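You operate a simulated robot arm through the tools that you are given. There is no shell and no other tool. Be economical: measure what you need, move in short steps, check, and stop when the job is done.

You are at the controls of a simulated two-armed robot. One attempt, no reset.

TASK
Take the sample bottle with the teal cap and leave it on the blue bench top. Then take the sample jar labelled "65" from the counter top with the dye bottles and leave it on the green bench top. Then press the white button of the right tube board two times. Then shut the left dyes cupboard door. Then count the yellow stoppers on the top of the trolley, then put as many of the hose adapters from the top of the trolley on the counter in front of the dye bottles. Then take the blue clamp ring and leave it on the green tape roll. Then open the left weights cupboard door. The order counts. Set down upright: sample bottle with the teal cap, sample jar, hose adapter.

Only the result counts: the job must be done as asked and must still hold three seconds after the hand-in. Knocking over, shifting, dropping, spilling or breaking anything else fails it. Lids that push on must go on centred and level and be pressed home; caps that screw on are set level and turned clockwise until they are tight.

THE ROBOT
Two 7-joint arms with fingered hands on one trunk, on a base that drives. Base frame: it is fixed to the floor where the robot stands at the start and does not move with it; the origin is under the middle of the robot, x ahead of it, y to its left, z up. Units: m, rad, N and s.
The left shoulder is at the start at [0.07, 0.162, 1.246], the right one opposite. With the tool pointing down near the work surface each hand reaches from about 0.2 to 0.8 m from the robot's upright axis, wherever it stands, measured 20 degrees to its own side. Places, roughly: blue bench top (44x18 cm) [0.68, -0.78, 0.82]; blue clamp ring (5x5x2 cm) [-4.1, -0.9, 0.9]; counter in front of the dye bottles (72x17 cm) [0.42, 1.4, 0.9]; green bench top (44x18 cm) [0.68, -2.08, 0.82]; green tape roll (7x7x3 cm) [-4.5, -0.9, 0.9]; hose adapter [-3.25, 1, 0.75]; left dyes cupboard door [0.2, 4.5, 0.5]; left weights cupboard door [-8.7, 4.9, 0.5]; sample bottle with the teal cap [0.5, 0, 1]; sample jar [0.5, 2, 1]; white button of the right tube board [0.7, 3, 1.5]; yellow stopper (3x3x5 cm) [-3.5, 1, 0.8]; yellow stopper (4x4x4 cm) [-3, 1, 0.8]. Payload 4 kg a hand.
The TCP of each hand is the grasp point between the finger pads, 0.026 m short of the fingertips. In the tool frame z runs along the fingers and y along their closing line. Largest opening 0.132 m; the body of the gripper starts 0.073 m behind the TCP. The gripper is a hand of 4 fingers: y runs from the thumb to the fingers, the wrist lies at [0, 0, -0.224] in the tool frame, and closing takes about 1.5 s.
Orientation is told as [roll, pitch, yaw] about the base's x, y, z axes, in that order, counted from this pose: with the fingers straight down and closing along the base's y, the tool's x points along the base's -x, its y along +y and its z along -z.

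THE INTERFACE
- The arms move only by the tool step_arm. It takes "left_increments", "right_increments" or both (then of equal length, played together; a hand with none holds still); each is a list that holds one entry, the list of rows, each a list of 7 numbers: the shift along the tool's x, y, z in mm, then the turn, a rotation vector about the tool's x, y, z in rad, then the finger opening in mm, from 0 to 132. In form: [[[x, y, z, ax, ay, az, grip], ...]]. A call has 1 to 20 rows; each row shifts and turns the commanded pose from where the row before left it, along the tool's axes as they then stand. Rows are played at 5 a second. More than 0.05 m and 0.15 rad between two rows, or a gripper value outside its range, and nothing of the call is played. Where a pose cannot be reached the arm comes as near as it can. A force on the tool above 40 N (or 10 N above the force at the start of the call, whichever is more), or a blocked arm, ends the call early, and 0.2 s more pass. The fingers move at their own pace (about 0.045 m/s each) and stop on an object; they squeeze with about 28 N. The grip force told is the motor's: it shows also when the fingers shut on nothing. Time passes only in rows, and 0.2 s behind the last, so rows that do not move let the fingers close. It gives the time, the measured TCP pose, the force on the tool (base axes), the opening and the grip force at its end, in the units of the frame above (readings bear some noise), with the torque about the TCP (base axes, N m) and any sound that the robot's microphone picked up.
- Cameras (640 x 400 px; columns grow to the right, rows downward): "scene" is now at [0.1239, -0.0498, 1.4771]; the picture's right is [-0.56, -0.83, 0.00], its down [-0.48, 0.32, -0.82] and it looks along [0.68, -0.46, -0.58] (base axes); focal length 248 px, centre (320, 200). "left" rides on the left gripper at [-0.073, 0.006, -0.094] in its tool frame; the picture's right is [-0.08, -1.00, 0.00], its down [0.78, -0.06, -0.62] and it looks along [0.62, -0.05, 0.79] (tool axes); focal length 230 px, centre (320, 200). "right" rides on the right gripper at [0.073, 0.006, -0.094] in its tool frame; the picture's right is [-0.08, 1.00, 0.00], its down [-0.78, -0.06, -0.62] and it looks along [-0.61, -0.05, 0.79] (tool axes); focal length 230 px, centre (320, 200).
- snapshot(camera): a new picture of that camera. It takes no simulated time.
- move_column(by): slides the trunk up (or, below 0, down) by that many m; the arms and the scene camera ride with it, the base frame stays. It gives what a move gives, with no picture.
- drive_base(legs): drives the robot by 1 to 6 legs, each [ahead, left, turn to the left] in m, m and rad, along the robot's own axes; the way and the turn of a leg run together, so that a leg with both is an arc; at most 1.5 m and 3.142 rad a leg. The arms and the cameras ride along, it lands a little off, and it stops where it bumps. It gives what a move gives.
- grasp_type(shape, hand): the hand has 4 fingers and takes this shape, open, in about a second: jaw (thumb against the fingers, like two jaws); tri (thumb and two fingers); tip (a fingertip pinch); poke (one finger out to press); point (the index stretched); flat (the hand flat); cup (the hand cupped); fist (a fist). The gripper value then closes the fingers along that shape, each until it touches; the sizes above hold for jaw. It gives what a move gives, with no picture.
- aim_head(pan, tilt): turns the head with the scene camera to pan (to the left, within 1.501 rad either way) and tilt (down, from -0.506 to 1.204), counted from straight ahead of the robot. It gives what a move gives.
- point_at(camera, pixels): for up to 12 pixels [column, row] of the newest picture of that camera ("zoom" is the newest enlarged one), the place [x, y, z] in the base frame of the surface seen there, good to about 0.003 m. It takes no simulated time.
- enlarge(camera, box): a new picture of the part [left, top, right, bottom] of that camera's present view, enlarged. It takes no simulated time.
- hand_in(): hands the job in; it is judged then, once.

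Go step by step. Measure first, check grasps and placings, and put right what went wrong. The budget is 131 turns and 162 pictures, counting those below and the enlarged ones. Unless the task says otherwise, let go and move clear before handing in.

The tools are called after "Call:" as name(argument=value, ...) on one line, values as JSON. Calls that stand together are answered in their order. step_arm: Moves the arms, as the interface text tells. Its arguments: {"type":"object","properties":{"left_increments":{"type":"array"},"right_increments":{"type":"array"}},"required":[]} The other tools are called the same way: move_column (by) slides the trunk up or down; grasp_type (shape, hand) gives the hand a shape; drive_base (legs) drives the base; aim_head (pan, tilt) turns the head that bears the scene camera; snapshot (camera) takes a picture; point_at (camera, pixels) gives the place of the surface under pixels of a picture; enlarge (camera, box) takes an enlarged picture of a part of a camera's view; hand_in () hands the job in.

At the start:

```text
clock: 0.0
left_tcp_pos: [0.4763, -0.0914, 1.2814]
left_tcp_rot: [0.001, -0.001, 0.0]
left_force: [0.2, -0.1, 0.5]
left_torque: [-0.01, 0.02, -0.02]
left_opening: 0.1318
left_gripper_force: 0.1
left_shape: jaw
right_tcp_pos: [0.4023, -0.566, 1.0711]
right_tcp_rot: [0.0, -0.002, 0.0]
right_force: [0.6, -0.5, -0.5]
right_torque: [0.02, 0.0, 0.02]
right_opening: 0.1316
right_gripper_force: 0.0
right_shape: jaw
trunk travel left (down, up): [-0.725, 0.215]
robot x, y, heading: [-0.0026, 0.0024, 0.001]
head pan, tilt: [-0.597, 0.614]
```

scene: 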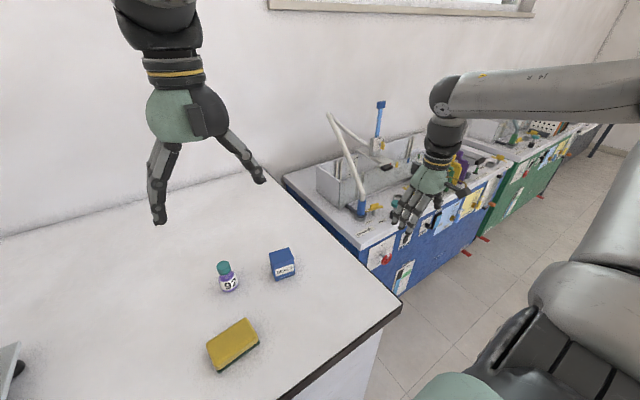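
right: 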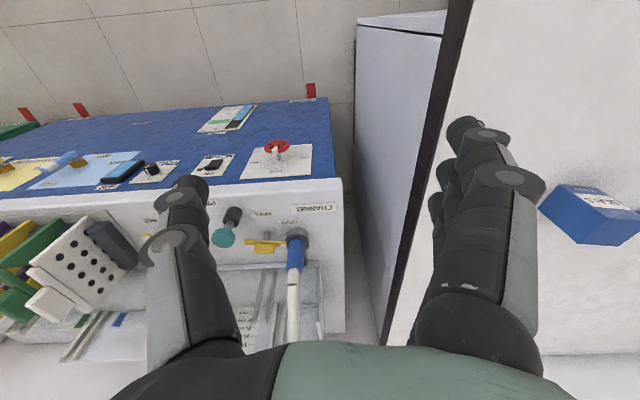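
left: 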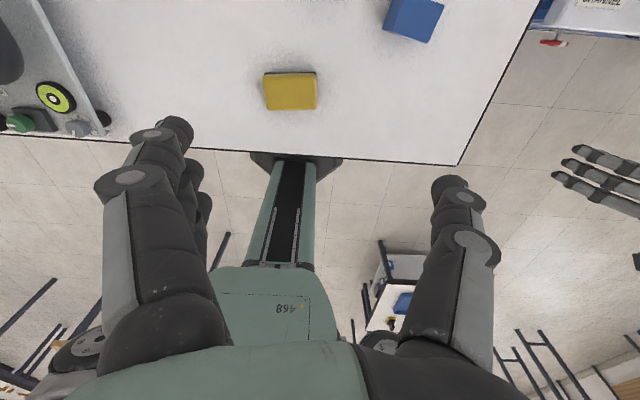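

The scene shows the teal-capped bottle near pixel (227,277) with a blue box beside it at (283,264). I'll measure these and the blue bench top.

Call:
point_at(camera="scene", pixels=[[224, 266], [229, 285], [229, 291], [283, 255], [232, 345], [200, 290], [360, 226], [390, 225], [330, 205], [400, 195], [380, 240]])

Call:
enlarge(camera="scene", box=[190, 230, 310, 305])

Call:
enlarge(camera="scene", box=[280, 90, 520, 240])

```text
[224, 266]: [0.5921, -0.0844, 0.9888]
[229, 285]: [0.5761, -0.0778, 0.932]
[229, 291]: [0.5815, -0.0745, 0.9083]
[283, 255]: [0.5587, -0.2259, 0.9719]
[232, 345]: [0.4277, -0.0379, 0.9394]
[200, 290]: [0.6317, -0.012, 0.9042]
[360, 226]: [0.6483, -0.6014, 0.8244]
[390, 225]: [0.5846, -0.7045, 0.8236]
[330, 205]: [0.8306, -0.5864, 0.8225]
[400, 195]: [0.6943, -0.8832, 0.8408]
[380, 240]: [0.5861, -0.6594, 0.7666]
```

```text
5.33 times, centred on (250, 268) of scene
```

zoom: 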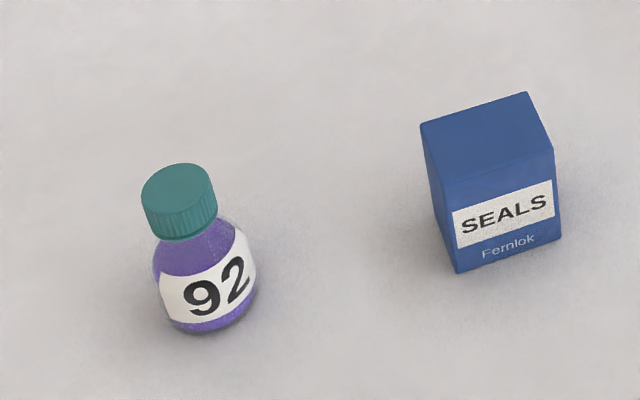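

```text
2.67 times, centred on (400, 165) of scene
```

zoom: 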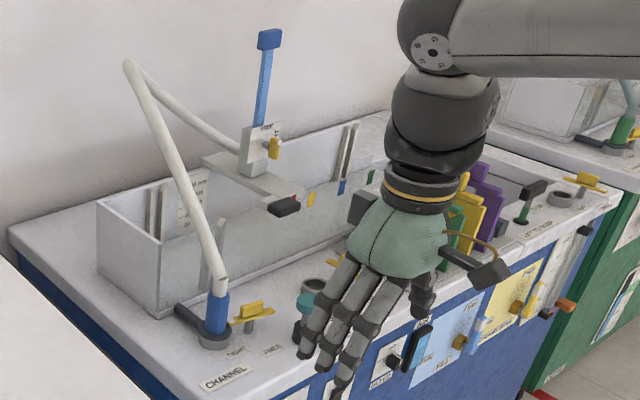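

The bottle stands at about (0.593, -0.081), z 0.90 to 0.99. I'll bring the left hand over it and down to just above it, then check.

Call:
step_arm(left_increments=[[[-39, 3, 0, 0, 0, 0, 100], [-39, 4, 0, 0, 0, 0, 100], [-39, 3, 0, 0, 0, 0, 100], [0, 0, 45, 0, 0, 0, 100], [0, 0, 45, 0, 0, 0, 100], [0, 0, 45, 0, 0, 0, 100], [0, 0, 45, 0, 0, 0, 100], [0, 0, 30, 0, 0, 0, 100], [0, 0, 0, 0, 0, 0, 100]]])

Call:
snapshot(camera="left")

Call:
snapshot(camera="scene")

```text
clock: 2.0
left_tcp_pos: [0.5709, -0.082, 1.0591]
left_tcp_rot: [-0.002, 0.001, 0.0]
left_force: [0.3, -1.3, 0.1]
left_torque: [0.02, 0.02, -0.04]
left_opening: 0.1004
left_gripper_force: 0.0
left_shape: jaw
left hand out of reach, approached as far as the arm can: row 3
right_tcp_pos: [0.401, -0.5664, 1.0709]
right_tcp_rot: [-0.001, 0.001, 0.001]
right_force: [-0.2, -0.2, 0.0]
right_torque: [-0.01, 0.01, 0.03]
right_opening: 0.132
right_gripper_force: 0.0
right_shape: jaw
trunk travel left (down, up): [-0.725, 0.215]
robot x, y, heading: [0.001, 0.0031, 0.0]
head pan, tilt: [-0.597, 0.614]
```

```text
156 pictures are left
```

left: 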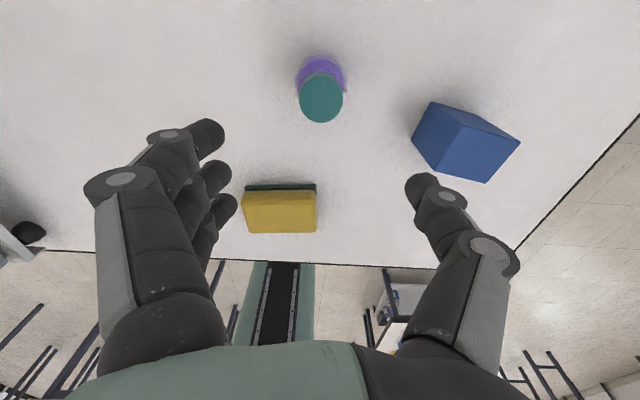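

```text
155 pictures are left
```

scene: 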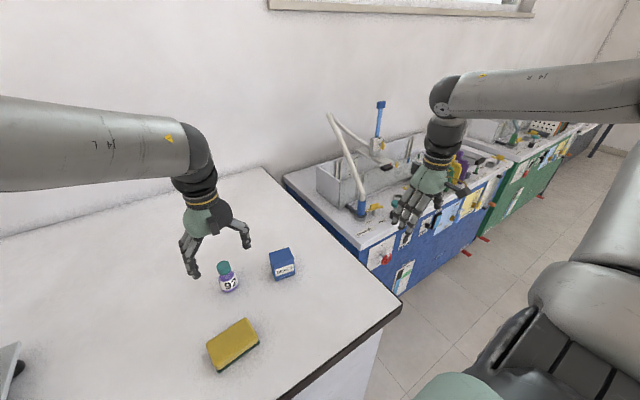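

The bottle cap shows at (321,100) of the left camera. I'll measure it from there.

Call:
point_at(camera="left", pixels=[[321, 99], [301, 98], [342, 98], [321, 62], [465, 140], [418, 125], [400, 60]])

```text
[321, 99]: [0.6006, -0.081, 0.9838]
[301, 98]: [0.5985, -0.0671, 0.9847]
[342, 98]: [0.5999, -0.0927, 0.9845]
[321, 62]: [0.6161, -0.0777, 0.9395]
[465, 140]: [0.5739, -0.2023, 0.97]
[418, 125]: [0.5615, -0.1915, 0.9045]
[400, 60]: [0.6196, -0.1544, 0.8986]
```

Call:
step_arm(left_increments=[[[-14, 1, 10, 0, 0, 0, 100], [-14, 1, 10, 0, 0, 0, 100], [0, 0, 0, 0, 0, 0, 100]]])

```text
clock: 2.8
left_tcp_pos: [0.6002, -0.0804, 1.0399]
left_tcp_rot: [0.0, -0.001, 0.001]
left_force: [0.3, -0.1, -1.0]
left_torque: [0.01, -0.02, 0.01]
left_opening: 0.1006
left_gripper_force: 0.0
left_shape: jaw
right_tcp_pos: [0.4012, -0.5648, 1.0715]
right_tcp_rot: [-0.001, 0.0, 0.0]
right_force: [0.0, -0.4, -0.2]
right_torque: [-0.01, 0.01, -0.01]
right_opening: 0.1317
right_gripper_force: 0.1
right_shape: jaw
trunk travel left (down, up): [-0.725, 0.215]
robot x, y, heading: [0.0022, 0.0003, 0.003]
head pan, tilt: [-0.597, 0.614]
```

The left TCP is right over the bottle. I'll go down 103 mm, close, wait and lift.

Call:
step_arm(left_increments=[[[0, 0, 35, 0, 0, 0, 100], [0, 0, 35, 0, 0, 0, 100], [0, 0, 33, 0, 0, 0, 100], [0, 0, 0, 0, 0, 0, 60], [0, 0, 0, 0, 0, 0, 20], [0, 0, 0, 0, 0, 0, 20], [0, 0, 0, 0, 0, 0, 20], [0, 0, 0, 0, 0, 0, 20], [0, 0, 0, 0, 0, 0, 20], [0, 0, 0, 0, 0, 0, 20], [0, 0, 0, 0, 0, 0, 20]]])

Call:
snapshot(camera="left")

```text
clock: 5.2
left_tcp_pos: [0.5994, -0.0804, 0.9368]
left_tcp_rot: [0.001, 0.001, -0.001]
left_force: [0.4, 0.6, -0.7]
left_torque: [0.0, 0.01, -0.02]
left_opening: 0.0313
left_gripper_force: 28.6
left_shape: jaw
right_tcp_pos: [0.4018, -0.5659, 1.0707]
right_tcp_rot: [0.002, 0.0, 0.0]
right_force: [-1.0, -0.2, 0.2]
right_torque: [-0.02, -0.01, 0.01]
right_opening: 0.1316
right_gripper_force: 0.1
right_shape: jaw
trunk travel left (down, up): [-0.725, 0.215]
robot x, y, heading: [-0.0014, -0.0002, 0.0]
head pan, tilt: [-0.597, 0.614]
```

```text
154 pictures are left
```

left: 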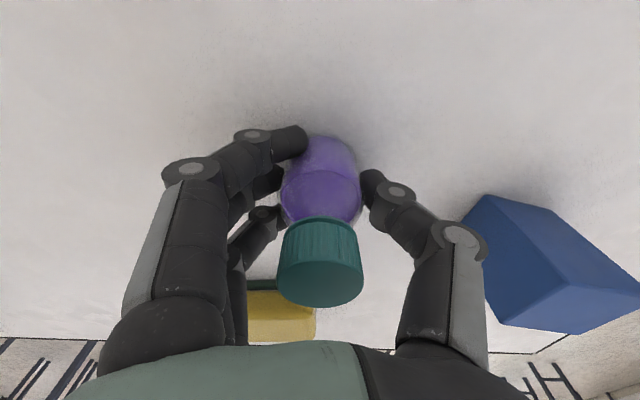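

Grasped at 31 mm opening. I'll lift and pull back, then look at the bench.

Call:
step_arm(left_increments=[[[0, 0, -20, 0, 0, 0, 20], [0, 0, -40, 0, 0, 0, 20], [0, 0, -45, 0, 0, 0, 20], [0, 0, -45, 0, 0, 0, 20], [0, 0, -45, 0, 0, 0, 20], [40, 0, 0, 0, 0, 0, 20], [40, 0, 0, 0, 0, 0, 20], [40, 0, 0, 0, 0, 0, 20], [40, 0, 0, 0, 0, 0, 20], [0, 0, 0, 0, 0, 0, 20]]])

Call:
drive_base(legs=[[-0.05, -0.75, 0]])

Call:
aim_head(pan=0.0, tilt=0.75)

Call:
snapshot(camera="scene")

Call:
snapshot(camera="left")

```text
clock: 7.4
left_tcp_pos: [0.4417, -0.0803, 1.1308]
left_tcp_rot: [0.0, -0.001, -0.001]
left_force: [0.3, -0.9, -1.9]
left_torque: [0.0, 0.04, 0.01]
left_opening: 0.0309
left_gripper_force: 27.6
left_shape: jaw
right_tcp_pos: [0.4027, -0.5658, 1.0691]
right_tcp_rot: [0.0, -0.001, -0.001]
right_force: [0.0, 0.1, -0.2]
right_torque: [0.01, 0.02, -0.04]
right_opening: 0.1316
right_gripper_force: 0.1
right_shape: jaw
trunk travel left (down, up): [-0.725, 0.215]
robot x, y, heading: [-0.0011, -0.0014, 0.003]
head pan, tilt: [-0.597, 0.614]
```

```text
clock: 11.5
left_tcp_pos: [0.3907, -0.8283, 1.1308]
left_tcp_rot: [0.0, 0.0, 0.0]
left_force: [-0.6, 0.2, -0.3]
left_torque: [0.03, -0.01, -0.01]
left_opening: 0.031
left_gripper_force: 28.2
left_shape: jaw
right_tcp_pos: [0.3518, -1.3128, 1.0713]
right_tcp_rot: [0.001, 0.0, 0.0]
right_force: [-0.6, 0.8, 0.4]
right_torque: [-0.01, 0.0, 0.0]
right_opening: 0.1316
right_gripper_force: 0.1
right_shape: jaw
trunk travel left (down, up): [-0.725, 0.215]
robot x, y, heading: [-0.0525, -0.7466, -0.003]
head pan, tilt: [-0.597, 0.614]
```

```text
clock: 12.5
left_tcp_pos: [0.39, -0.828, 1.1318]
left_tcp_rot: [0.0, 0.003, -0.001]
left_force: [0.4, 0.1, -0.9]
left_torque: [-0.01, -0.01, -0.02]
left_opening: 0.0308
left_gripper_force: 28.0
left_shape: jaw
right_tcp_pos: [0.3526, -1.3121, 1.0717]
right_tcp_rot: [-0.001, -0.001, 0.001]
right_force: [-0.5, 0.4, -0.3]
right_torque: [-0.01, 0.01, 0.03]
right_opening: 0.1319
right_gripper_force: 0.0
right_shape: jaw
trunk travel left (down, up): [-0.725, 0.215]
robot x, y, heading: [-0.0474, -0.747, -0.001]
head pan, tilt: [0.0, 0.75]
```

```text
153 pictures are left
```

scene: 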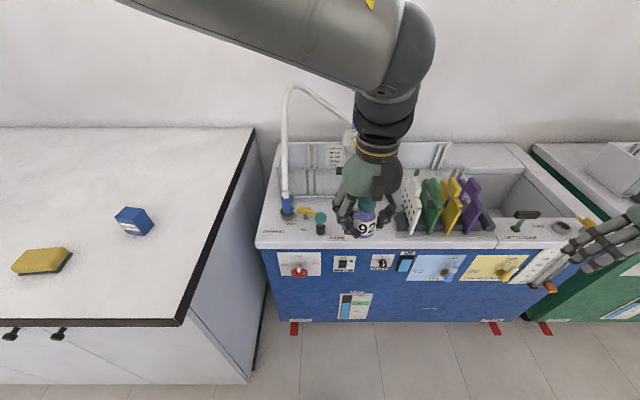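

```text
152 pictures are left
```

left: 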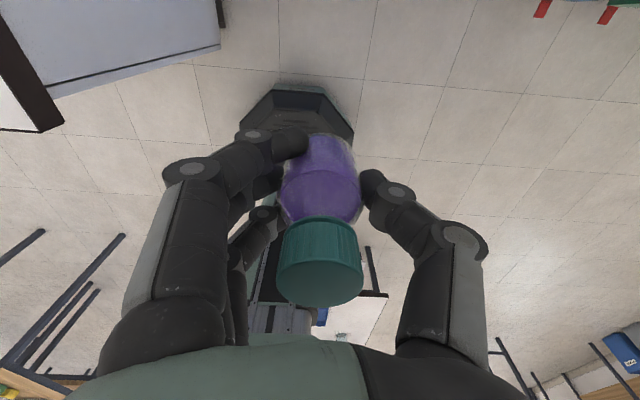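

The hand hides the middle of the bench front strip (about (365,220)). I'll lift the hand out of the way and look closely.

Call:
step_arm(left_increments=[[[0, 40, -40, 0, 0, 0, 20], [0, 40, -40, 0, 0, 0, 20], [0, 40, -40, 0, 0, 0, 20], [0, 40, -40, 0, 0, 0, 20], [0, 30, 0, 0, 0, 0, 20]]])

Call:
enlarge(camera="scene", box=[250, 120, 590, 330])

```text
refused: row 1 steps farther than a row can; nothing moved
```

```text
1.88 times, centred on (420, 225) of scene
```

zoom: 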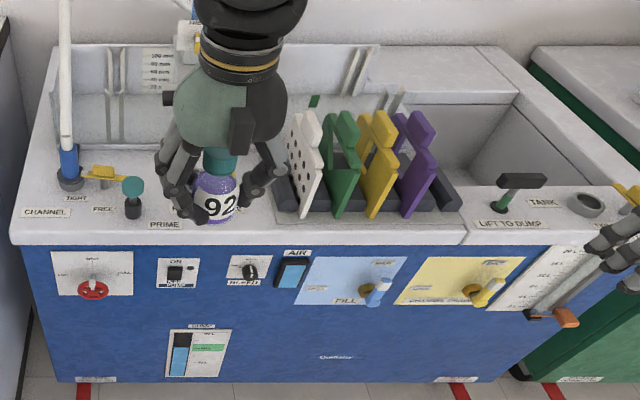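

Call:
step_arm(left_increments=[[[0, 30, -30, 0, 0, 0, 20], [0, 30, -30, 0, 0, 0, 20], [0, 30, -30, 0, 0, 0, 20], [0, 30, -30, 0, 0, 0, 20], [0, 30, -30, 0, 0, 0, 20]]])

Call:
enlarge(camera="scene", box=[250, 140, 510, 300])

```text
clock: 13.7
left_tcp_pos: [0.39, -0.6774, 1.2815]
left_tcp_rot: [-0.001, 0.0, 0.0]
left_force: [0.1, 0.5, -0.7]
left_torque: [-0.03, -0.02, -0.01]
left_opening: 0.0308
left_gripper_force: 27.7
left_shape: jaw
right_tcp_pos: [0.3513, -1.3114, 1.0707]
right_tcp_rot: [0.0, -0.002, 0.0]
right_force: [-0.3, -0.2, 0.2]
right_torque: [-0.03, 0.01, -0.01]
right_opening: 0.1317
right_gripper_force: 0.2
right_shape: jaw
trunk travel left (down, up): [-0.725, 0.215]
robot x, y, heading: [-0.0504, -0.7505, 0.002]
head pan, tilt: [0.0, 0.75]
```

```text
2.46 times, centred on (380, 220) of scene
```

zoom: 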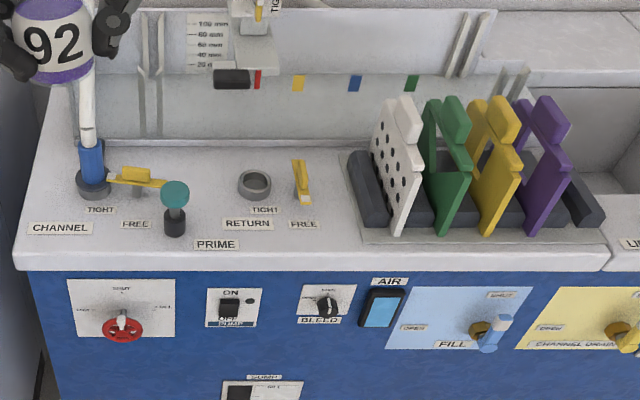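

Call:
point_at(camera="zoom", pixels=[[215, 200], [174, 185], [175, 230], [240, 187], [268, 190], [255, 172], [305, 203], [345, 235], [280, 245], [215, 160], [345, 262], [345, 160]])

```text
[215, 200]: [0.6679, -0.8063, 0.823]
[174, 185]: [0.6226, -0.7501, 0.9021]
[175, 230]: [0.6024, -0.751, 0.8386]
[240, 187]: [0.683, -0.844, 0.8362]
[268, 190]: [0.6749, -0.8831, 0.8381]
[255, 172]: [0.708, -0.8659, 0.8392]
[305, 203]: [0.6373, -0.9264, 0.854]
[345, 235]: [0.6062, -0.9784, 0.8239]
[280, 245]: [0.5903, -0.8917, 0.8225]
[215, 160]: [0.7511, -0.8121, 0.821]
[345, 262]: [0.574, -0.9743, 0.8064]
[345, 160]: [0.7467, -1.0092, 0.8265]
```

There is a clear patch at about (0.615, -0.880) between the teal knob (0.61, -0.75), the return ring (0.69, -0.864) and the yellow tab (0.637, -0.926). I'll shift the base and move over that patch.

Call:
drive_base(legs=[[0.06, -0.12, 0]])

Call:
step_arm(left_increments=[[[0, -30, 30, 0, 0, 0, 20], [0, -30, 30, 0, 0, 0, 20], [0, -23, 30, 0, 0, 0, 20], [0, 0, 40, 0, 0, 0, 20], [0, 0, 40, 0, 0, 0, 20], [-40, 0, 0, 0, 0, 0, 20], [-40, 0, 0, 0, 0, 0, 20], [-40, 0, 0, 0, 0, 0, 20], [-40, 0, 0, 0, 0, 0, 20], [0, 0, 20, 0, 0, 0, 20], [0, 0, 0, 0, 0, 0, 20]]])

Call:
snapshot(camera="left")

Call:
snapshot(camera="scene")

```text
clock: 15.0
left_tcp_pos: [0.4506, -0.7968, 1.2807]
left_tcp_rot: [-0.003, 0.001, 0.001]
left_force: [-0.2, 0.1, -1.3]
left_torque: [-0.02, -0.05, 0.02]
left_opening: 0.0311
left_gripper_force: 27.6
left_shape: jaw
right_tcp_pos: [0.4117, -1.4322, 1.0717]
right_tcp_rot: [-0.002, -0.002, 0.002]
right_force: [-1.0, 0.0, -0.7]
right_torque: [-0.01, 0.0, -0.07]
right_opening: 0.1317
right_gripper_force: 0.1
right_shape: jaw
trunk travel left (down, up): [-0.725, 0.215]
robot x, y, heading: [0.0099, -0.8677, -0.001]
head pan, tilt: [0.0, 0.75]
```

```text
clock: 17.4
left_tcp_pos: [0.6099, -0.8811, 1.0914]
left_tcp_rot: [0.001, -0.001, 0.002]
left_force: [1.0, -0.3, -0.2]
left_torque: [-0.02, 0.01, -0.03]
left_opening: 0.0306
left_gripper_force: 27.8
left_shape: jaw
right_tcp_pos: [0.4126, -1.4332, 1.0708]
right_tcp_rot: [0.002, 0.0, 0.001]
right_force: [-0.6, 0.0, 0.0]
right_torque: [-0.02, -0.02, 0.01]
right_opening: 0.1316
right_gripper_force: 0.1
right_shape: jaw
trunk travel left (down, up): [-0.725, 0.215]
robot x, y, heading: [0.0098, -0.8697, 0.003]
head pan, tilt: [0.0, 0.75]
```

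```text
149 pictures are left
```

left: 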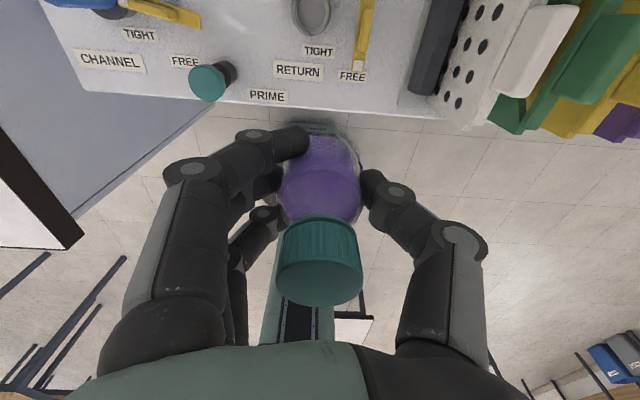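

```text
148 pictures are left
```

scene: 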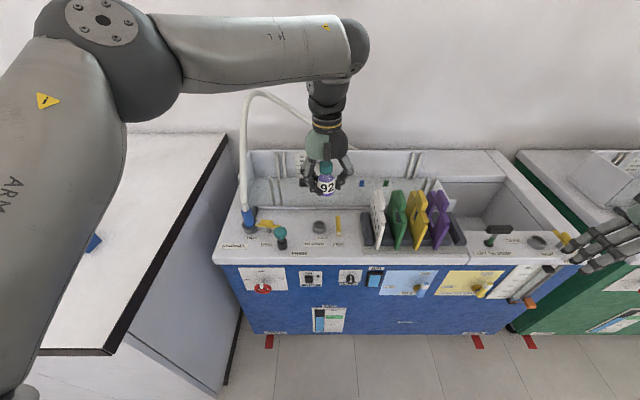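

Call:
point_at(camera="left", pixels=[[207, 84], [290, 108], [330, 95], [312, 30], [358, 68], [425, 80], [445, 110], [400, 100], [465, 105], [530, 110], [234, 72]])

```text
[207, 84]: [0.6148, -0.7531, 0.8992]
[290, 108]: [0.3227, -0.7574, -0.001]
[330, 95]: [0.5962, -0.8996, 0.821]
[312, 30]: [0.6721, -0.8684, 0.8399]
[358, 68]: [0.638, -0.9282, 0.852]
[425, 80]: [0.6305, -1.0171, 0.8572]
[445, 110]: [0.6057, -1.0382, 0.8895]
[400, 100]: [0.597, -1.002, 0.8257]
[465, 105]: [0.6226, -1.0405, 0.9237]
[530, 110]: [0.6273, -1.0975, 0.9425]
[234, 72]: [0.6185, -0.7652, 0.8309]
```

The target patch is confirmed clear and the front edge is at about x 0.585. I'll lower to z 0.862.

Call:
step_arm(left_increments=[[[-9, -1, 0, 0, 0, 0, 20], [0, 0, 40, 0, 0, 0, 20], [0, 0, 40, 0, 0, 0, 20], [0, 0, 40, 0, 0, 0, 20], [0, 0, 40, 0, 0, 0, 20], [0, 0, 40, 0, 0, 0, 20], [0, 0, 10, 0, 0, 0, 20], [0, 0, 10, 0, 0, 0, 20], [0, 0, 4, 0, 0, 0, 20], [0, 0, 4, 0, 0, 0, 20], [0, 0, 0, 0, 0, 0, 20]]])

Call:
snapshot(camera="left")

Call:
enlarge(camera="scene", box=[260, 150, 400, 290])

```text
clock: 19.8
left_tcp_pos: [0.6198, -0.8827, 0.8614]
left_tcp_rot: [0.0, 0.001, 0.002]
left_force: [0.1, 0.6, -0.1]
left_torque: [0.0, 0.02, 0.02]
left_opening: 0.0307
left_gripper_force: 27.9
left_shape: jaw
right_tcp_pos: [0.4127, -1.4337, 1.0708]
right_tcp_rot: [0.001, 0.0, 0.001]
right_force: [-0.5, 0.3, 0.6]
right_torque: [-0.01, 0.02, -0.02]
right_opening: 0.1319
right_gripper_force: 0.0
right_shape: jaw
trunk travel left (down, up): [-0.725, 0.215]
robot x, y, heading: [0.0104, -0.8692, -0.004]
head pan, tilt: [0.0, 0.75]
```

```text
147 pictures are left
```

left: 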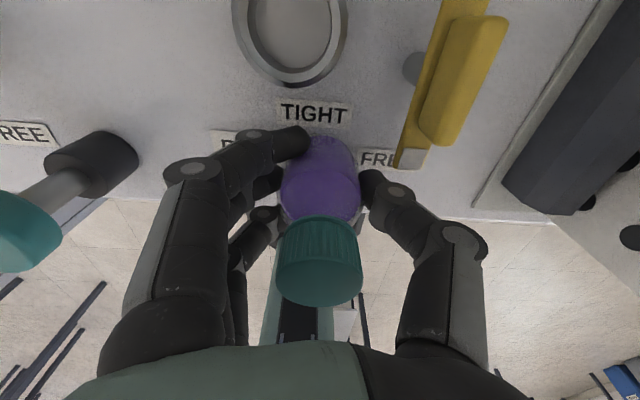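

```text
2.86 times, centred on (330, 220) of scene
```

zoom: 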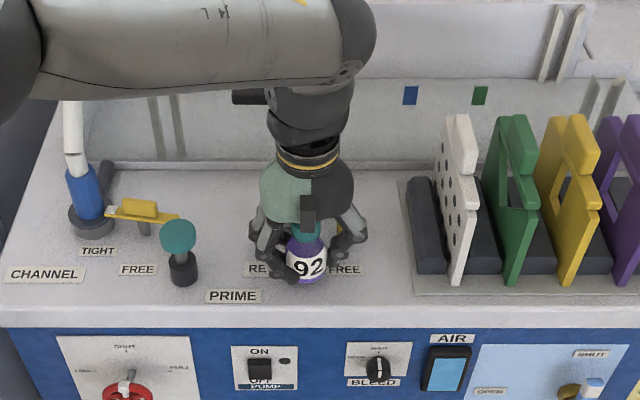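

No contact load yet, and the yellow tab tip is near the thumb. I'll shift 7 mm toward the front and settle it down by single millimetres.

Call:
step_arm(left_increments=[[[0, 0, -2, 0, 0, 0, 20], [7, 4, 0, 0, 0, 0, 20], [0, 0, 2, 0, 0, 0, 20], [0, 0, 1, 0, 0, 0, 20], [0, 0, 1, 0, 0, 0, 20], [0, 0, 0, 0, 0, 0, 20]]])

Call:
point_at(camera="left", pixels=[[412, 158], [430, 130], [340, 85], [230, 135], [400, 215]])

```text
clock: 21.2
left_tcp_pos: [0.6123, -0.8794, 0.8603]
left_tcp_rot: [0.0, 0.001, 0.003]
left_force: [-0.4, -0.5, -1.2]
left_torque: [0.0, -0.02, 0.0]
left_opening: 0.031
left_gripper_force: 27.9
left_shape: jaw
right_tcp_pos: [0.4126, -1.4336, 1.0716]
right_tcp_rot: [-0.001, 0.001, 0.002]
right_force: [0.0, 0.0, 0.4]
right_torque: [-0.02, 0.01, -0.01]
right_opening: 0.1316
right_gripper_force: 0.1
right_shape: jaw
trunk travel left (down, up): [-0.725, 0.215]
robot x, y, heading: [0.008, -0.8677, -0.001]
head pan, tilt: [0.0, 0.75]
```

```text
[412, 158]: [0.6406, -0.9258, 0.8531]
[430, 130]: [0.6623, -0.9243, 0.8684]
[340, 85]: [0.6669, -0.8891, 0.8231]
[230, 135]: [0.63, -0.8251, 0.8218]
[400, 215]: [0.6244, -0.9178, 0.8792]
```

Call:
step_arm(left_increments=[[[0, 0, 1, 0, 0, 0, 20], [0, 0, 1, 0, 0, 0, 20], [0, 0, 0, 0, 0, 0, 20]]])

Call:
enlarge(camera="scene", box=[300, 210, 360, 260])

```text
clock: 22.0
left_tcp_pos: [0.6118, -0.8791, 0.8579]
left_tcp_rot: [0.0, -0.002, 0.001]
left_force: [0.0, 0.3, -1.0]
left_torque: [-0.03, -0.03, 0.0]
left_opening: 0.0306
left_gripper_force: 28.2
left_shape: jaw
right_tcp_pos: [0.4124, -1.4321, 1.0706]
right_tcp_rot: [0.0, 0.0, 0.002]
right_force: [0.8, 0.4, 0.1]
right_torque: [0.03, 0.01, 0.03]
right_opening: 0.1319
right_gripper_force: 0.1
right_shape: jaw
trunk travel left (down, up): [-0.725, 0.215]
robot x, y, heading: [0.0098, -0.8676, 0.003]
head pan, tilt: [0.0, 0.75]
```

```text
8.00 times, centred on (330, 235) of scene
```

zoom: 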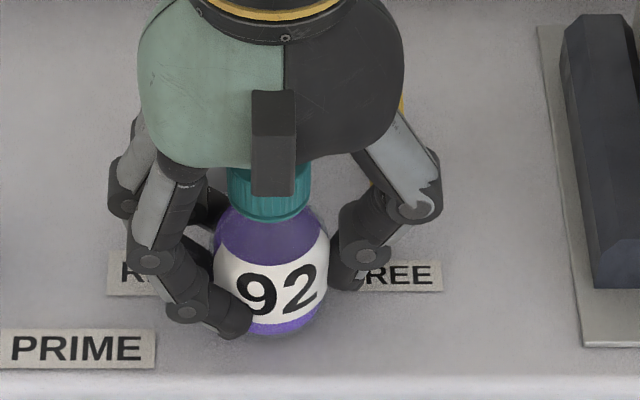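

Call:
step_arm(left_increments=[[[0, 0, 1, 0, 0, 0, 20], [0, 0, 1, 0, 0, 0, 20], [0, 0, 0, 0, 0, 0, 20]]])

```text
clock: 22.8
left_tcp_pos: [0.6127, -0.8789, 0.8564]
left_tcp_rot: [-0.001, 0.001, 0.002]
left_force: [-0.2, -0.1, -1.1]
left_torque: [0.01, 0.0, 0.0]
left_opening: 0.031
left_gripper_force: 28.3
left_shape: jaw
right_tcp_pos: [0.4117, -1.4327, 1.0711]
right_tcp_rot: [-0.001, -0.001, 0.001]
right_force: [-0.5, -0.3, -1.0]
right_torque: [0.01, 0.01, -0.02]
right_opening: 0.1319
right_gripper_force: 0.1
right_shape: jaw
trunk travel left (down, up): [-0.725, 0.215]
robot x, y, heading: [0.0119, -0.8635, -0.002]
head pan, tilt: [0.0, 0.75]
```

Call:
enlarge(camera="scene", box=[300, 210, 360, 260])

Call:
point_at(camera="zoom", pixels=[[280, 325], [285, 332], [285, 337], [286, 345], [270, 300], [275, 180], [275, 205]])

```text
8.00 times, centred on (330, 235) of scene
```

zoom: 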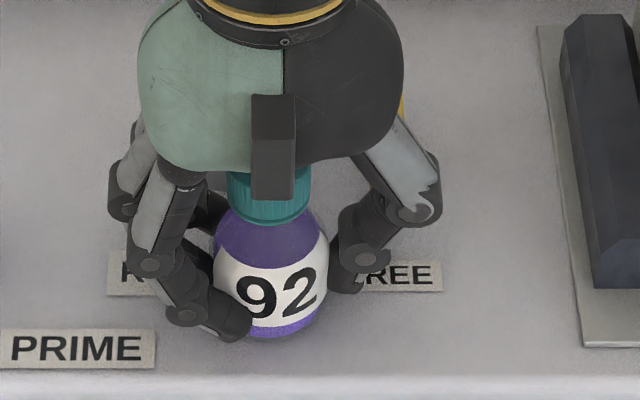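

```text
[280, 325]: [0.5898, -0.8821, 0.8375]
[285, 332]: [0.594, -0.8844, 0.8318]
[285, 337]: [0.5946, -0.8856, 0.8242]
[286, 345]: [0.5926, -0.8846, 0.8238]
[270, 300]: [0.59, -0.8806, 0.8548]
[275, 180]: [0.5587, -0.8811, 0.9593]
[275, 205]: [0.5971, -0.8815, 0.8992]
```

Call:
step_arm(left_increments=[[[0, 0, 1, 0, 0, 0, 20], [0, 0, 1, 0, 0, 0, 20], [0, 0, 0, 0, 0, 0, 20]]])

```text
clock: 23.6
left_tcp_pos: [0.612, -0.8803, 0.8552]
left_tcp_rot: [0.0, 0.0, 0.002]
left_force: [1.0, 0.1, 5.8]
left_torque: [0.08, -0.01, 0.02]
left_opening: 0.0308
left_gripper_force: 27.9
left_shape: jaw
right_tcp_pos: [0.4125, -1.433, 1.0715]
right_tcp_rot: [0.0, 0.0, 0.001]
right_force: [-0.1, -0.1, -0.3]
right_torque: [-0.02, -0.02, 0.0]
right_opening: 0.1319
right_gripper_force: 0.1
right_shape: jaw
trunk travel left (down, up): [-0.725, 0.215]
robot x, y, heading: [0.0129, -0.8692, 0.005]
head pan, tilt: [0.0, 0.75]
```

Contact now (5.8 N upward), so the bottle is standing. I'll open gently and lift straight off.

Call:
step_arm(left_increments=[[[0, 0, -1, 0, 0, 0, 32], [0, 0, 0, 0, 0, 0, 40], [0, 0, 0, 0, 0, 0, 48], [0, 0, 0, 0, 0, 0, 52], [0, 0, 0, 0, 0, 0, 52]]])

Call:
snapshot(camera="left")

```text
clock: 24.8
left_tcp_pos: [0.6119, -0.8793, 0.8554]
left_tcp_rot: [0.0, -0.001, 0.002]
left_force: [0.0, 0.0, 0.1]
left_torque: [0.0, 0.0, 0.06]
left_opening: 0.0515
left_gripper_force: 0.1
left_shape: jaw
right_tcp_pos: [0.4128, -1.4334, 1.0701]
right_tcp_rot: [0.0, -0.001, -0.001]
right_force: [-0.5, 0.0, 0.5]
right_torque: [0.02, 0.01, 0.0]
right_opening: 0.1317
right_gripper_force: 0.0
right_shape: jaw
trunk travel left (down, up): [-0.725, 0.215]
robot x, y, heading: [0.0079, -0.8679, 0.0]
head pan, tilt: [0.0, 0.75]
```

```text
143 pictures are left
```

left: 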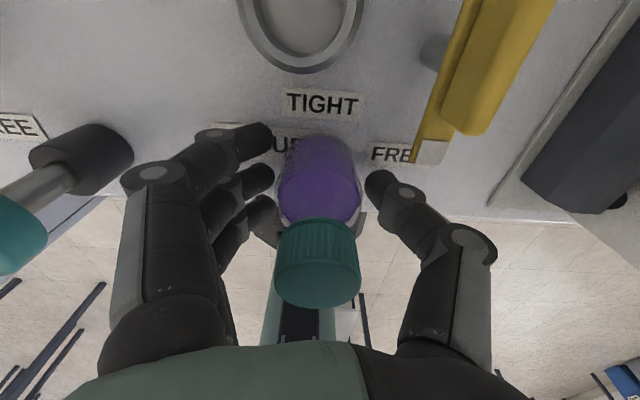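

Call:
step_arm(left_increments=[[[0, 0, -15, 0, 0, 0, 52], [0, 0, -40, 0, 0, 0, 52], [0, 0, -45, 0, 0, 0, 52], [0, 0, -45, 0, 0, 0, 60], [0, 0, -45, 0, 0, 0, 100], [40, 0, -30, 0, 0, 0, 100], [40, 0, 0, 0, 0, 0, 100], [40, 0, 0, 0, 0, 0, 100], [40, 0, 0, 0, 0, 0, 100]]])

Call:
enlarge(camera="scene", box=[220, 150, 460, 300])

Call:
drive_base(legs=[[-0.35, 0, 0], [0, 1.4, 0], [0, 1.35, 0]])

Call:
aim_head(pan=0.3, tilt=0.4)

Call:
snapshot(camera="scene")

```text
clock: 26.8
left_tcp_pos: [0.4516, -0.879, 1.0748]
left_tcp_rot: [0.001, -0.003, 0.001]
left_force: [0.7, 0.3, -0.1]
left_torque: [0.01, -0.02, -0.03]
left_opening: 0.0999
left_gripper_force: 0.0
left_shape: jaw
right_tcp_pos: [0.4114, -1.434, 1.0713]
right_tcp_rot: [-0.002, -0.002, 0.001]
right_force: [-0.4, -0.3, -0.6]
right_torque: [-0.01, -0.03, -0.01]
right_opening: 0.1318
right_gripper_force: 0.0
right_shape: jaw
trunk travel left (down, up): [-0.725, 0.215]
robot x, y, heading: [0.0096, -0.8687, 0.003]
head pan, tilt: [0.0, 0.75]
```

```text
2.67 times, centred on (340, 225) of scene
```

zoom: 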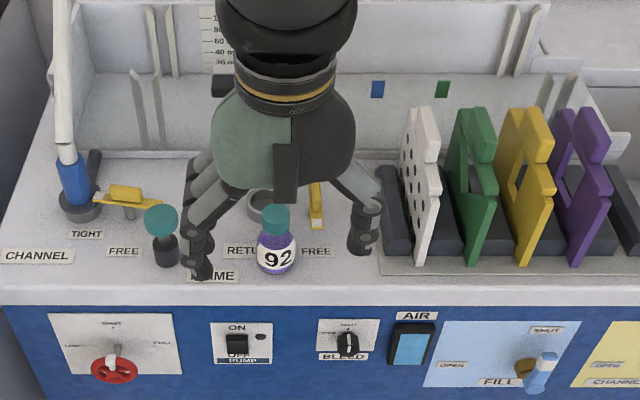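

```text
clock: 42.0
left_tcp_pos: [0.0931, 1.8883, 1.076]
left_tcp_rot: [0.001, -0.001, 0.015]
left_force: [-0.3, -0.1, 0.7]
left_torque: [0.03, -0.01, -0.02]
left_opening: 0.0996
left_gripper_force: 0.1
left_shape: jaw
right_tcp_pos: [0.06, 1.3332, 1.0708]
right_tcp_rot: [0.0, 0.0, 0.016]
right_force: [-0.4, 0.1, 1.2]
right_torque: [0.01, 0.03, -0.01]
right_opening: 0.1317
right_gripper_force: 0.1
right_shape: jaw
trunk travel left (down, up): [-0.725, 0.215]
robot x, y, heading: [-0.3485, 1.8933, 0.011]
head pan, tilt: [0.0, 0.75]
```

```text
clock: 42.9
left_tcp_pos: [0.0934, 1.8879, 1.0751]
left_tcp_rot: [0.0, 0.001, 0.017]
left_force: [0.1, 0.0, 0.6]
left_torque: [-0.02, -0.01, 0.01]
left_opening: 0.0996
left_gripper_force: 0.0
left_shape: jaw
right_tcp_pos: [0.0587, 1.3343, 1.0718]
right_tcp_rot: [0.0, 0.0, 0.015]
right_force: [0.1, -0.7, 0.4]
right_torque: [0.03, -0.04, 0.02]
right_opening: 0.1319
right_gripper_force: 0.0
right_shape: jaw
trunk travel left (down, up): [-0.725, 0.215]
robot x, y, heading: [-0.3503, 1.8929, 0.017]
head pan, tilt: [0.3, 0.4]
```

```text
141 pictures are left
```

scene: 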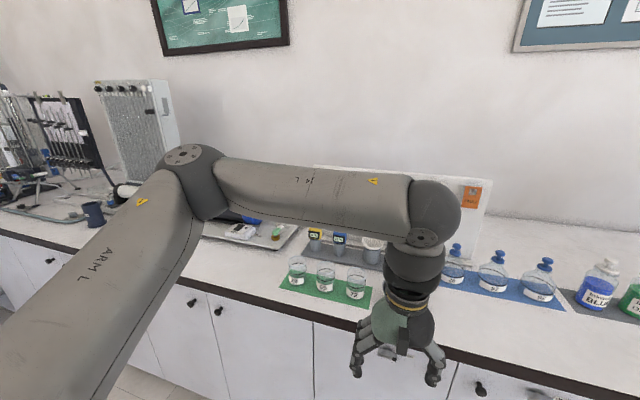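

The bottle stands well on the blue bench. Here three jars stand on a green mat near (298–355, 280); I'll read their labels.

Call:
enlarge(camera="scene", box=[270, 240, 390, 315])

Call:
point_at(camera="zoom", pixels=[[150, 180], [290, 220], [440, 250], [220, 280], [150, 120], [290, 155], [440, 190]])

Call:
enlarge(camera="scene", box=[270, 140, 640, 370])

```text
5.33 times, centred on (330, 278) of scene
```

zoom: 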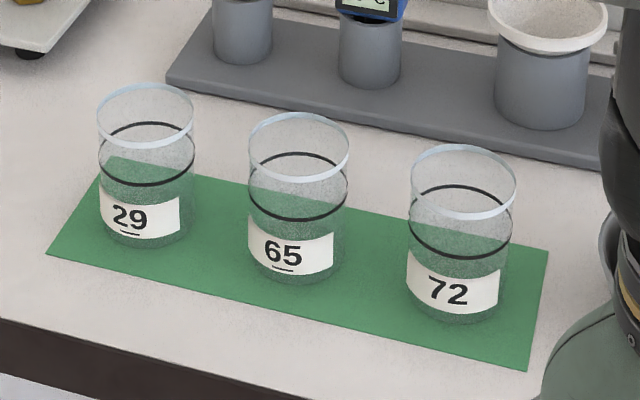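

```text
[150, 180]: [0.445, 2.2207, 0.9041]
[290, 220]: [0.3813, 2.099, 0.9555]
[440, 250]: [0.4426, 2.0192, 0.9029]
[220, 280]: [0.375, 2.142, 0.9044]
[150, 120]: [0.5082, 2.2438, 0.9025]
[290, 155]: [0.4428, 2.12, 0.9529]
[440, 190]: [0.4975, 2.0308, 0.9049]
```

```text
1.73 times, centred on (455, 255) of scene
```

zoom: 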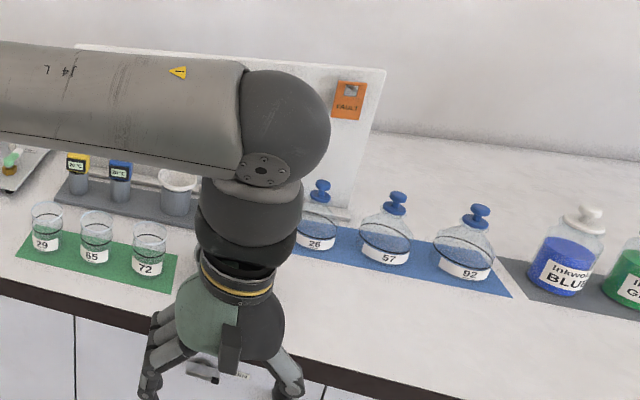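

Jar "65" is the middle one. I'll measure label fronts, rims and the surroundings.

Call:
enlarge(camera="scene", box=[270, 240, 390, 315])

Call:
point_at(camera="zoom", pixels=[[135, 218], [270, 240], [315, 245], [447, 300], [290, 275], [285, 178], [300, 117], [250, 150], [348, 150], [540, 120], [370, 120], [280, 175]])

```text
5.33 times, centred on (330, 278) of scene
```

zoom: 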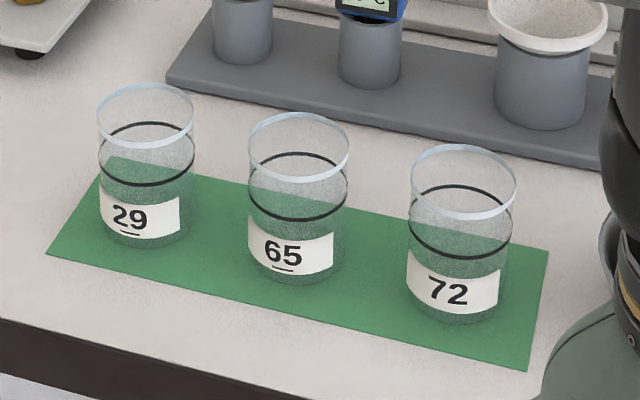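

```text
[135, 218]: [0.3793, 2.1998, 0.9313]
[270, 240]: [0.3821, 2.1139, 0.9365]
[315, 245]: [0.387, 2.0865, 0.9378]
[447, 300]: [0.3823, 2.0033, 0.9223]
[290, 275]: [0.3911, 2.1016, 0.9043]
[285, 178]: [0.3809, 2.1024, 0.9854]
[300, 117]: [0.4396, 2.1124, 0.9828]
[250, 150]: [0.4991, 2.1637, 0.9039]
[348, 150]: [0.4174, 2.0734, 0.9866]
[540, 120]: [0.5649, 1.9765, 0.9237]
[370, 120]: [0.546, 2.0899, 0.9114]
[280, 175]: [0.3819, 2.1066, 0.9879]
```

Jar 65 centre is about (0.410, 2.103), diameter about 60 mm, rim z 0.987, neighbours 0.1 m either side. I'll turn the left hand 90° so it closes along x, and drive in.

Call:
step_arm(left_increments=[[[0, 0, -20, 0, 0, 0.15, 110], [0, 0, -20, 0, 0, 0.15, 110], [0, 0, -20, 0, 0, 0.15, 110], [0, 0, -20, 0, 0, 0.15, 110], [0, 0, -20, 0, 0, 0.15, 110], [0, 0, 0, 0, 0, 0.15, 110], [0, 0, 0, 0, 0, 0.15, 110], [0, 0, 0, 0, 0, 0.15, 110], [0, 0, 0, 0, 0, 0.15, 110], [0, 0, 0, 0, 0, 0.15, 110], [0, 0, 0, 0, 0, 0.07, 110]]])

Call:
drive_base(legs=[[0.2, 0.1, -0.015]])

Call:
snapshot(camera="scene")

Call:
snapshot(camera="left")

```text
clock: 45.2
left_tcp_pos: [0.0914, 1.8869, 1.1758]
left_tcp_rot: [0.001, 0.001, -1.554]
left_force: [0.0, -0.5, -0.3]
left_torque: [0.01, -0.02, -0.04]
left_opening: 0.1096
left_gripper_force: 0.1
left_shape: jaw
right_tcp_pos: [0.059, 1.3332, 1.0716]
right_tcp_rot: [0.0, -0.001, 0.016]
right_force: [-0.2, 0.3, 0.3]
right_torque: [0.0, 0.03, -0.01]
right_opening: 0.1317
right_gripper_force: 0.1
right_shape: jaw
trunk travel left (down, up): [-0.725, 0.215]
robot x, y, heading: [-0.3511, 1.8891, 0.014]
head pan, tilt: [0.3, 0.4]
```

```text
clock: 47.0
left_tcp_pos: [0.2913, 1.9815, 1.1754]
left_tcp_rot: [0.003, -0.001, -1.569]
left_force: [0.2, -0.1, -0.4]
left_torque: [0.02, 0.0, -0.04]
left_opening: 0.1099
left_gripper_force: 0.0
left_shape: jaw
right_tcp_pos: [0.2495, 1.4284, 1.0717]
right_tcp_rot: [0.001, -0.004, 0.001]
right_force: [-0.3, -0.2, 0.1]
right_torque: [0.04, 0.0, 0.02]
right_opening: 0.1319
right_gripper_force: 0.2
right_shape: jaw
trunk travel left (down, up): [-0.725, 0.215]
robot x, y, heading: [-0.1466, 1.9919, 0.0]
head pan, tilt: [0.3, 0.4]
```

```text
137 pictures are left
```

scene: 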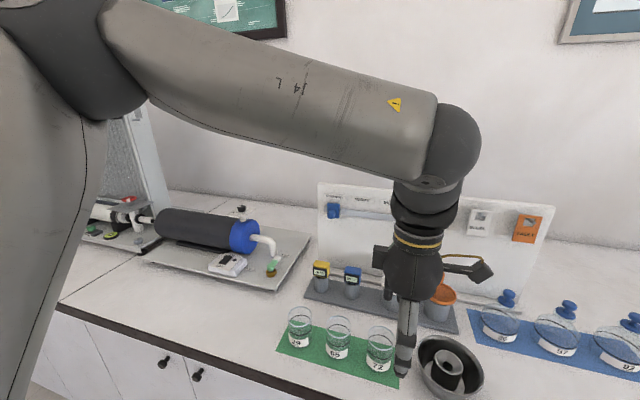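

```text
136 pictures are left
```

left: 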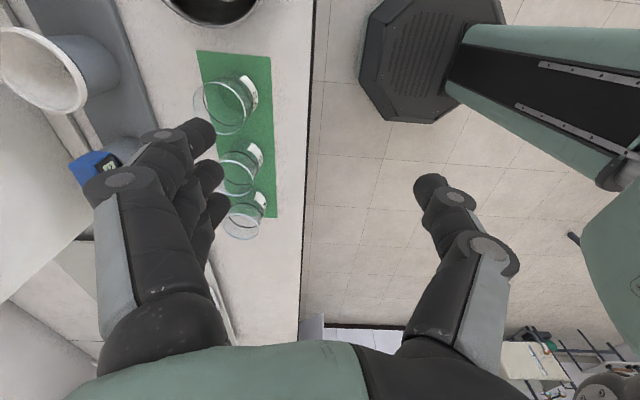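

The hand is turned: tool x = +y, tool y = +x. I'll move over jar 65 and down to z 1.05.

Call:
step_arm(left_increments=[[[30, 30, 0, 0, 0, 0, 110], [30, 30, 0, 0, 0, 0, 110], [30, 30, 0, 0, 0, 0, 110], [31, 29, 0, 0, 0, 0, 110], [0, 0, 40, 0, 0, 0, 110], [0, 0, 40, 0, 0, 0, 110], [0, 0, 40, 0, 0, 0, 110], [0, 0, 0, 0, 0, 0, 110]]])

Call:
snapshot(camera="left")

Call:
snapshot(camera="scene")

```text
clock: 48.8
left_tcp_pos: [0.3662, 2.0543, 1.0481]
left_tcp_rot: [0.0, -0.001, -1.57]
left_force: [-0.4, -0.5, -0.4]
left_torque: [0.0, -0.04, -0.02]
left_opening: 0.1097
left_gripper_force: 0.1
left_shape: jaw
left hand out of reach, approached as far as the arm can: row 3, 4
right_tcp_pos: [0.2506, 1.4279, 1.071]
right_tcp_rot: [0.0, -0.001, 0.002]
right_force: [0.0, 0.3, -0.7]
right_torque: [0.0, 0.03, 0.04]
right_opening: 0.1318
right_gripper_force: 0.0
right_shape: jaw
trunk travel left (down, up): [-0.725, 0.215]
robot x, y, heading: [-0.1513, 1.9937, -0.002]
head pan, tilt: [0.3, 0.4]
```

```text
135 pictures are left
```

left: 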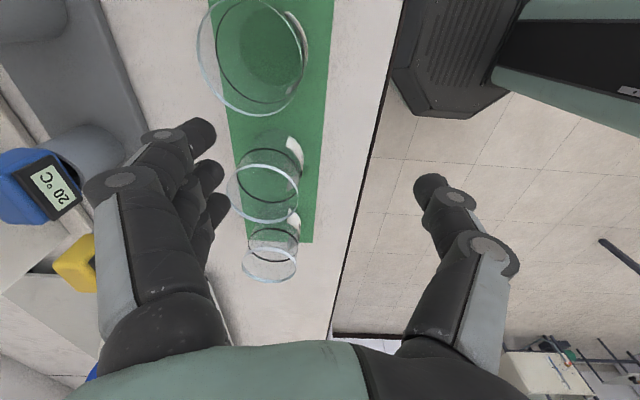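

```text
134 pictures are left
```

scene: 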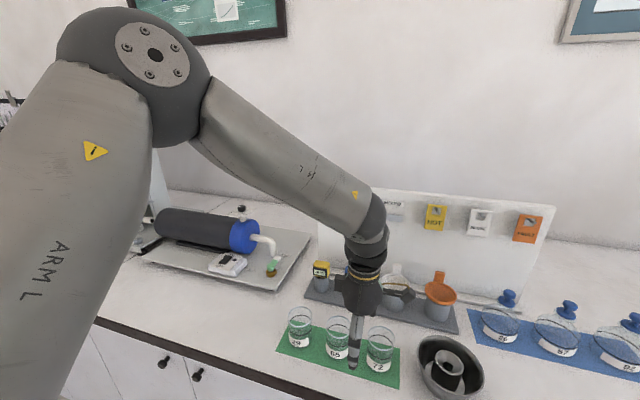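

The arm was short of reach. I'll pull back 80 mm, drive 0.1 forward and 0.05 left, then approach again.

Call:
step_arm(left_increments=[[[0, -40, 0, 0, 0, 0, 110], [0, -40, 0, 0, 0, 0, 110]]])

Call:
drive_base(legs=[[0.11, 0.05, 0]])

Call:
snapshot(camera="left")

```text
clock: 49.4
left_tcp_pos: [0.2867, 2.0549, 1.0484]
left_tcp_rot: [0.002, 0.0, -1.569]
left_force: [0.1, -0.3, 1.2]
left_torque: [-0.01, -0.04, -0.03]
left_opening: 0.1099
left_gripper_force: 0.1
left_shape: jaw
right_tcp_pos: [0.2505, 1.4296, 1.0715]
right_tcp_rot: [0.001, -0.002, 0.0]
right_force: [0.2, 0.2, 0.7]
right_torque: [-0.02, 0.04, -0.02]
right_opening: 0.1317
right_gripper_force: 0.1
right_shape: jaw
trunk travel left (down, up): [-0.725, 0.215]
robot x, y, heading: [-0.152, 1.9916, 0.002]
head pan, tilt: [0.3, 0.4]
```

```text
clock: 50.6
left_tcp_pos: [0.3964, 2.1051, 1.0485]
left_tcp_rot: [0.002, 0.001, -1.569]
left_force: [-0.1, 0.4, 0.2]
left_torque: [-0.01, -0.04, 0.03]
left_opening: 0.1095
left_gripper_force: 0.1
left_shape: jaw
right_tcp_pos: [0.3605, 1.4782, 1.0693]
right_tcp_rot: [0.0, -0.002, -0.001]
right_force: [-0.1, 0.7, 1.2]
right_torque: [0.02, -0.02, -0.01]
right_opening: 0.1318
right_gripper_force: 0.1
right_shape: jaw
trunk travel left (down, up): [-0.725, 0.215]
robot x, y, heading: [-0.0399, 2.0439, -0.002]
head pan, tilt: [0.3, 0.4]
```

```text
133 pictures are left
```

left: 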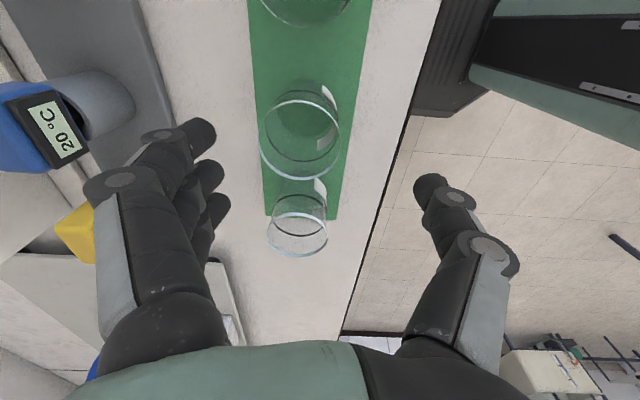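

Call:
point_at(camera="left", pixels=[[263, 150], [338, 140], [300, 181], [297, 92], [328, 90], [323, 145], [318, 185], [105, 125]])

```text
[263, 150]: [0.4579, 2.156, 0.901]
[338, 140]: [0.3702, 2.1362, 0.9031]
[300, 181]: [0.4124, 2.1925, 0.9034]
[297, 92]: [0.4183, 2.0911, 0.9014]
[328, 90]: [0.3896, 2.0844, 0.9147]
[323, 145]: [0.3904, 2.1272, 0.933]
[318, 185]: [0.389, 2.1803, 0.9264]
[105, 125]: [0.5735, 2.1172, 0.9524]
```

Call:
step_arm(left_increments=[[[-1, 15, 0, 0, 0, 0, 110], [0, 0, 35, 0, 0, 0, 110], [0, 0, 35, 0, 0, 0, 110], [0, 0, 0, 0, 0, 0, 110]]])

Call:
snapshot(camera="left")

Call:
snapshot(camera="scene")

```text
clock: 51.6
left_tcp_pos: [0.41, 2.1028, 0.9793]
left_tcp_rot: [0.002, 0.0, -1.569]
left_force: [-0.3, -0.5, 0.5]
left_torque: [-0.02, -0.01, 0.02]
left_opening: 0.1098
left_gripper_force: 0.1
left_shape: jaw
right_tcp_pos: [0.3607, 1.4785, 1.0713]
right_tcp_rot: [-0.001, -0.003, 0.0]
right_force: [-0.1, 0.7, -0.3]
right_torque: [-0.01, -0.01, 0.01]
right_opening: 0.1318
right_gripper_force: 0.0
right_shape: jaw
trunk travel left (down, up): [-0.725, 0.215]
robot x, y, heading: [-0.0436, 2.0434, -0.001]
head pan, tilt: [0.3, 0.4]
```

```text
132 pictures are left
```

left: 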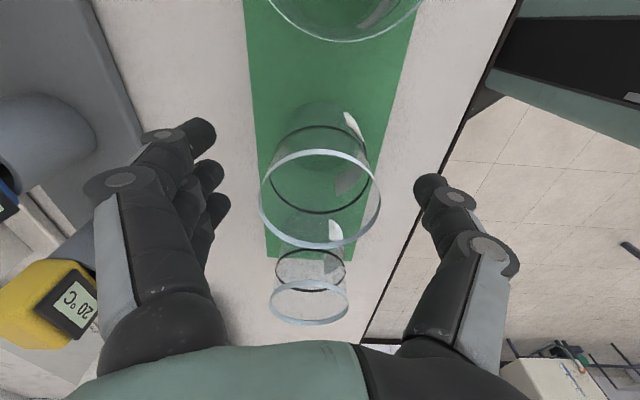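

```text
131 pictures are left
```

scene: 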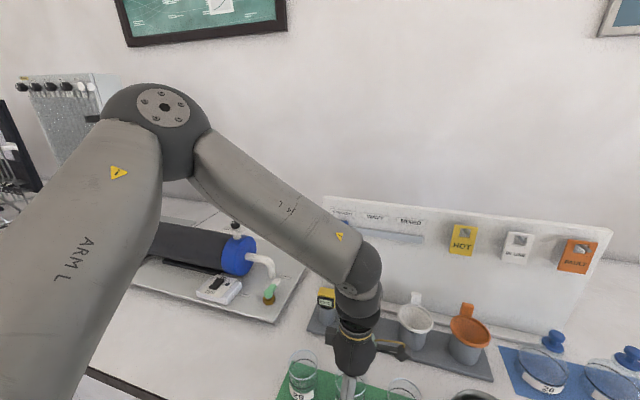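

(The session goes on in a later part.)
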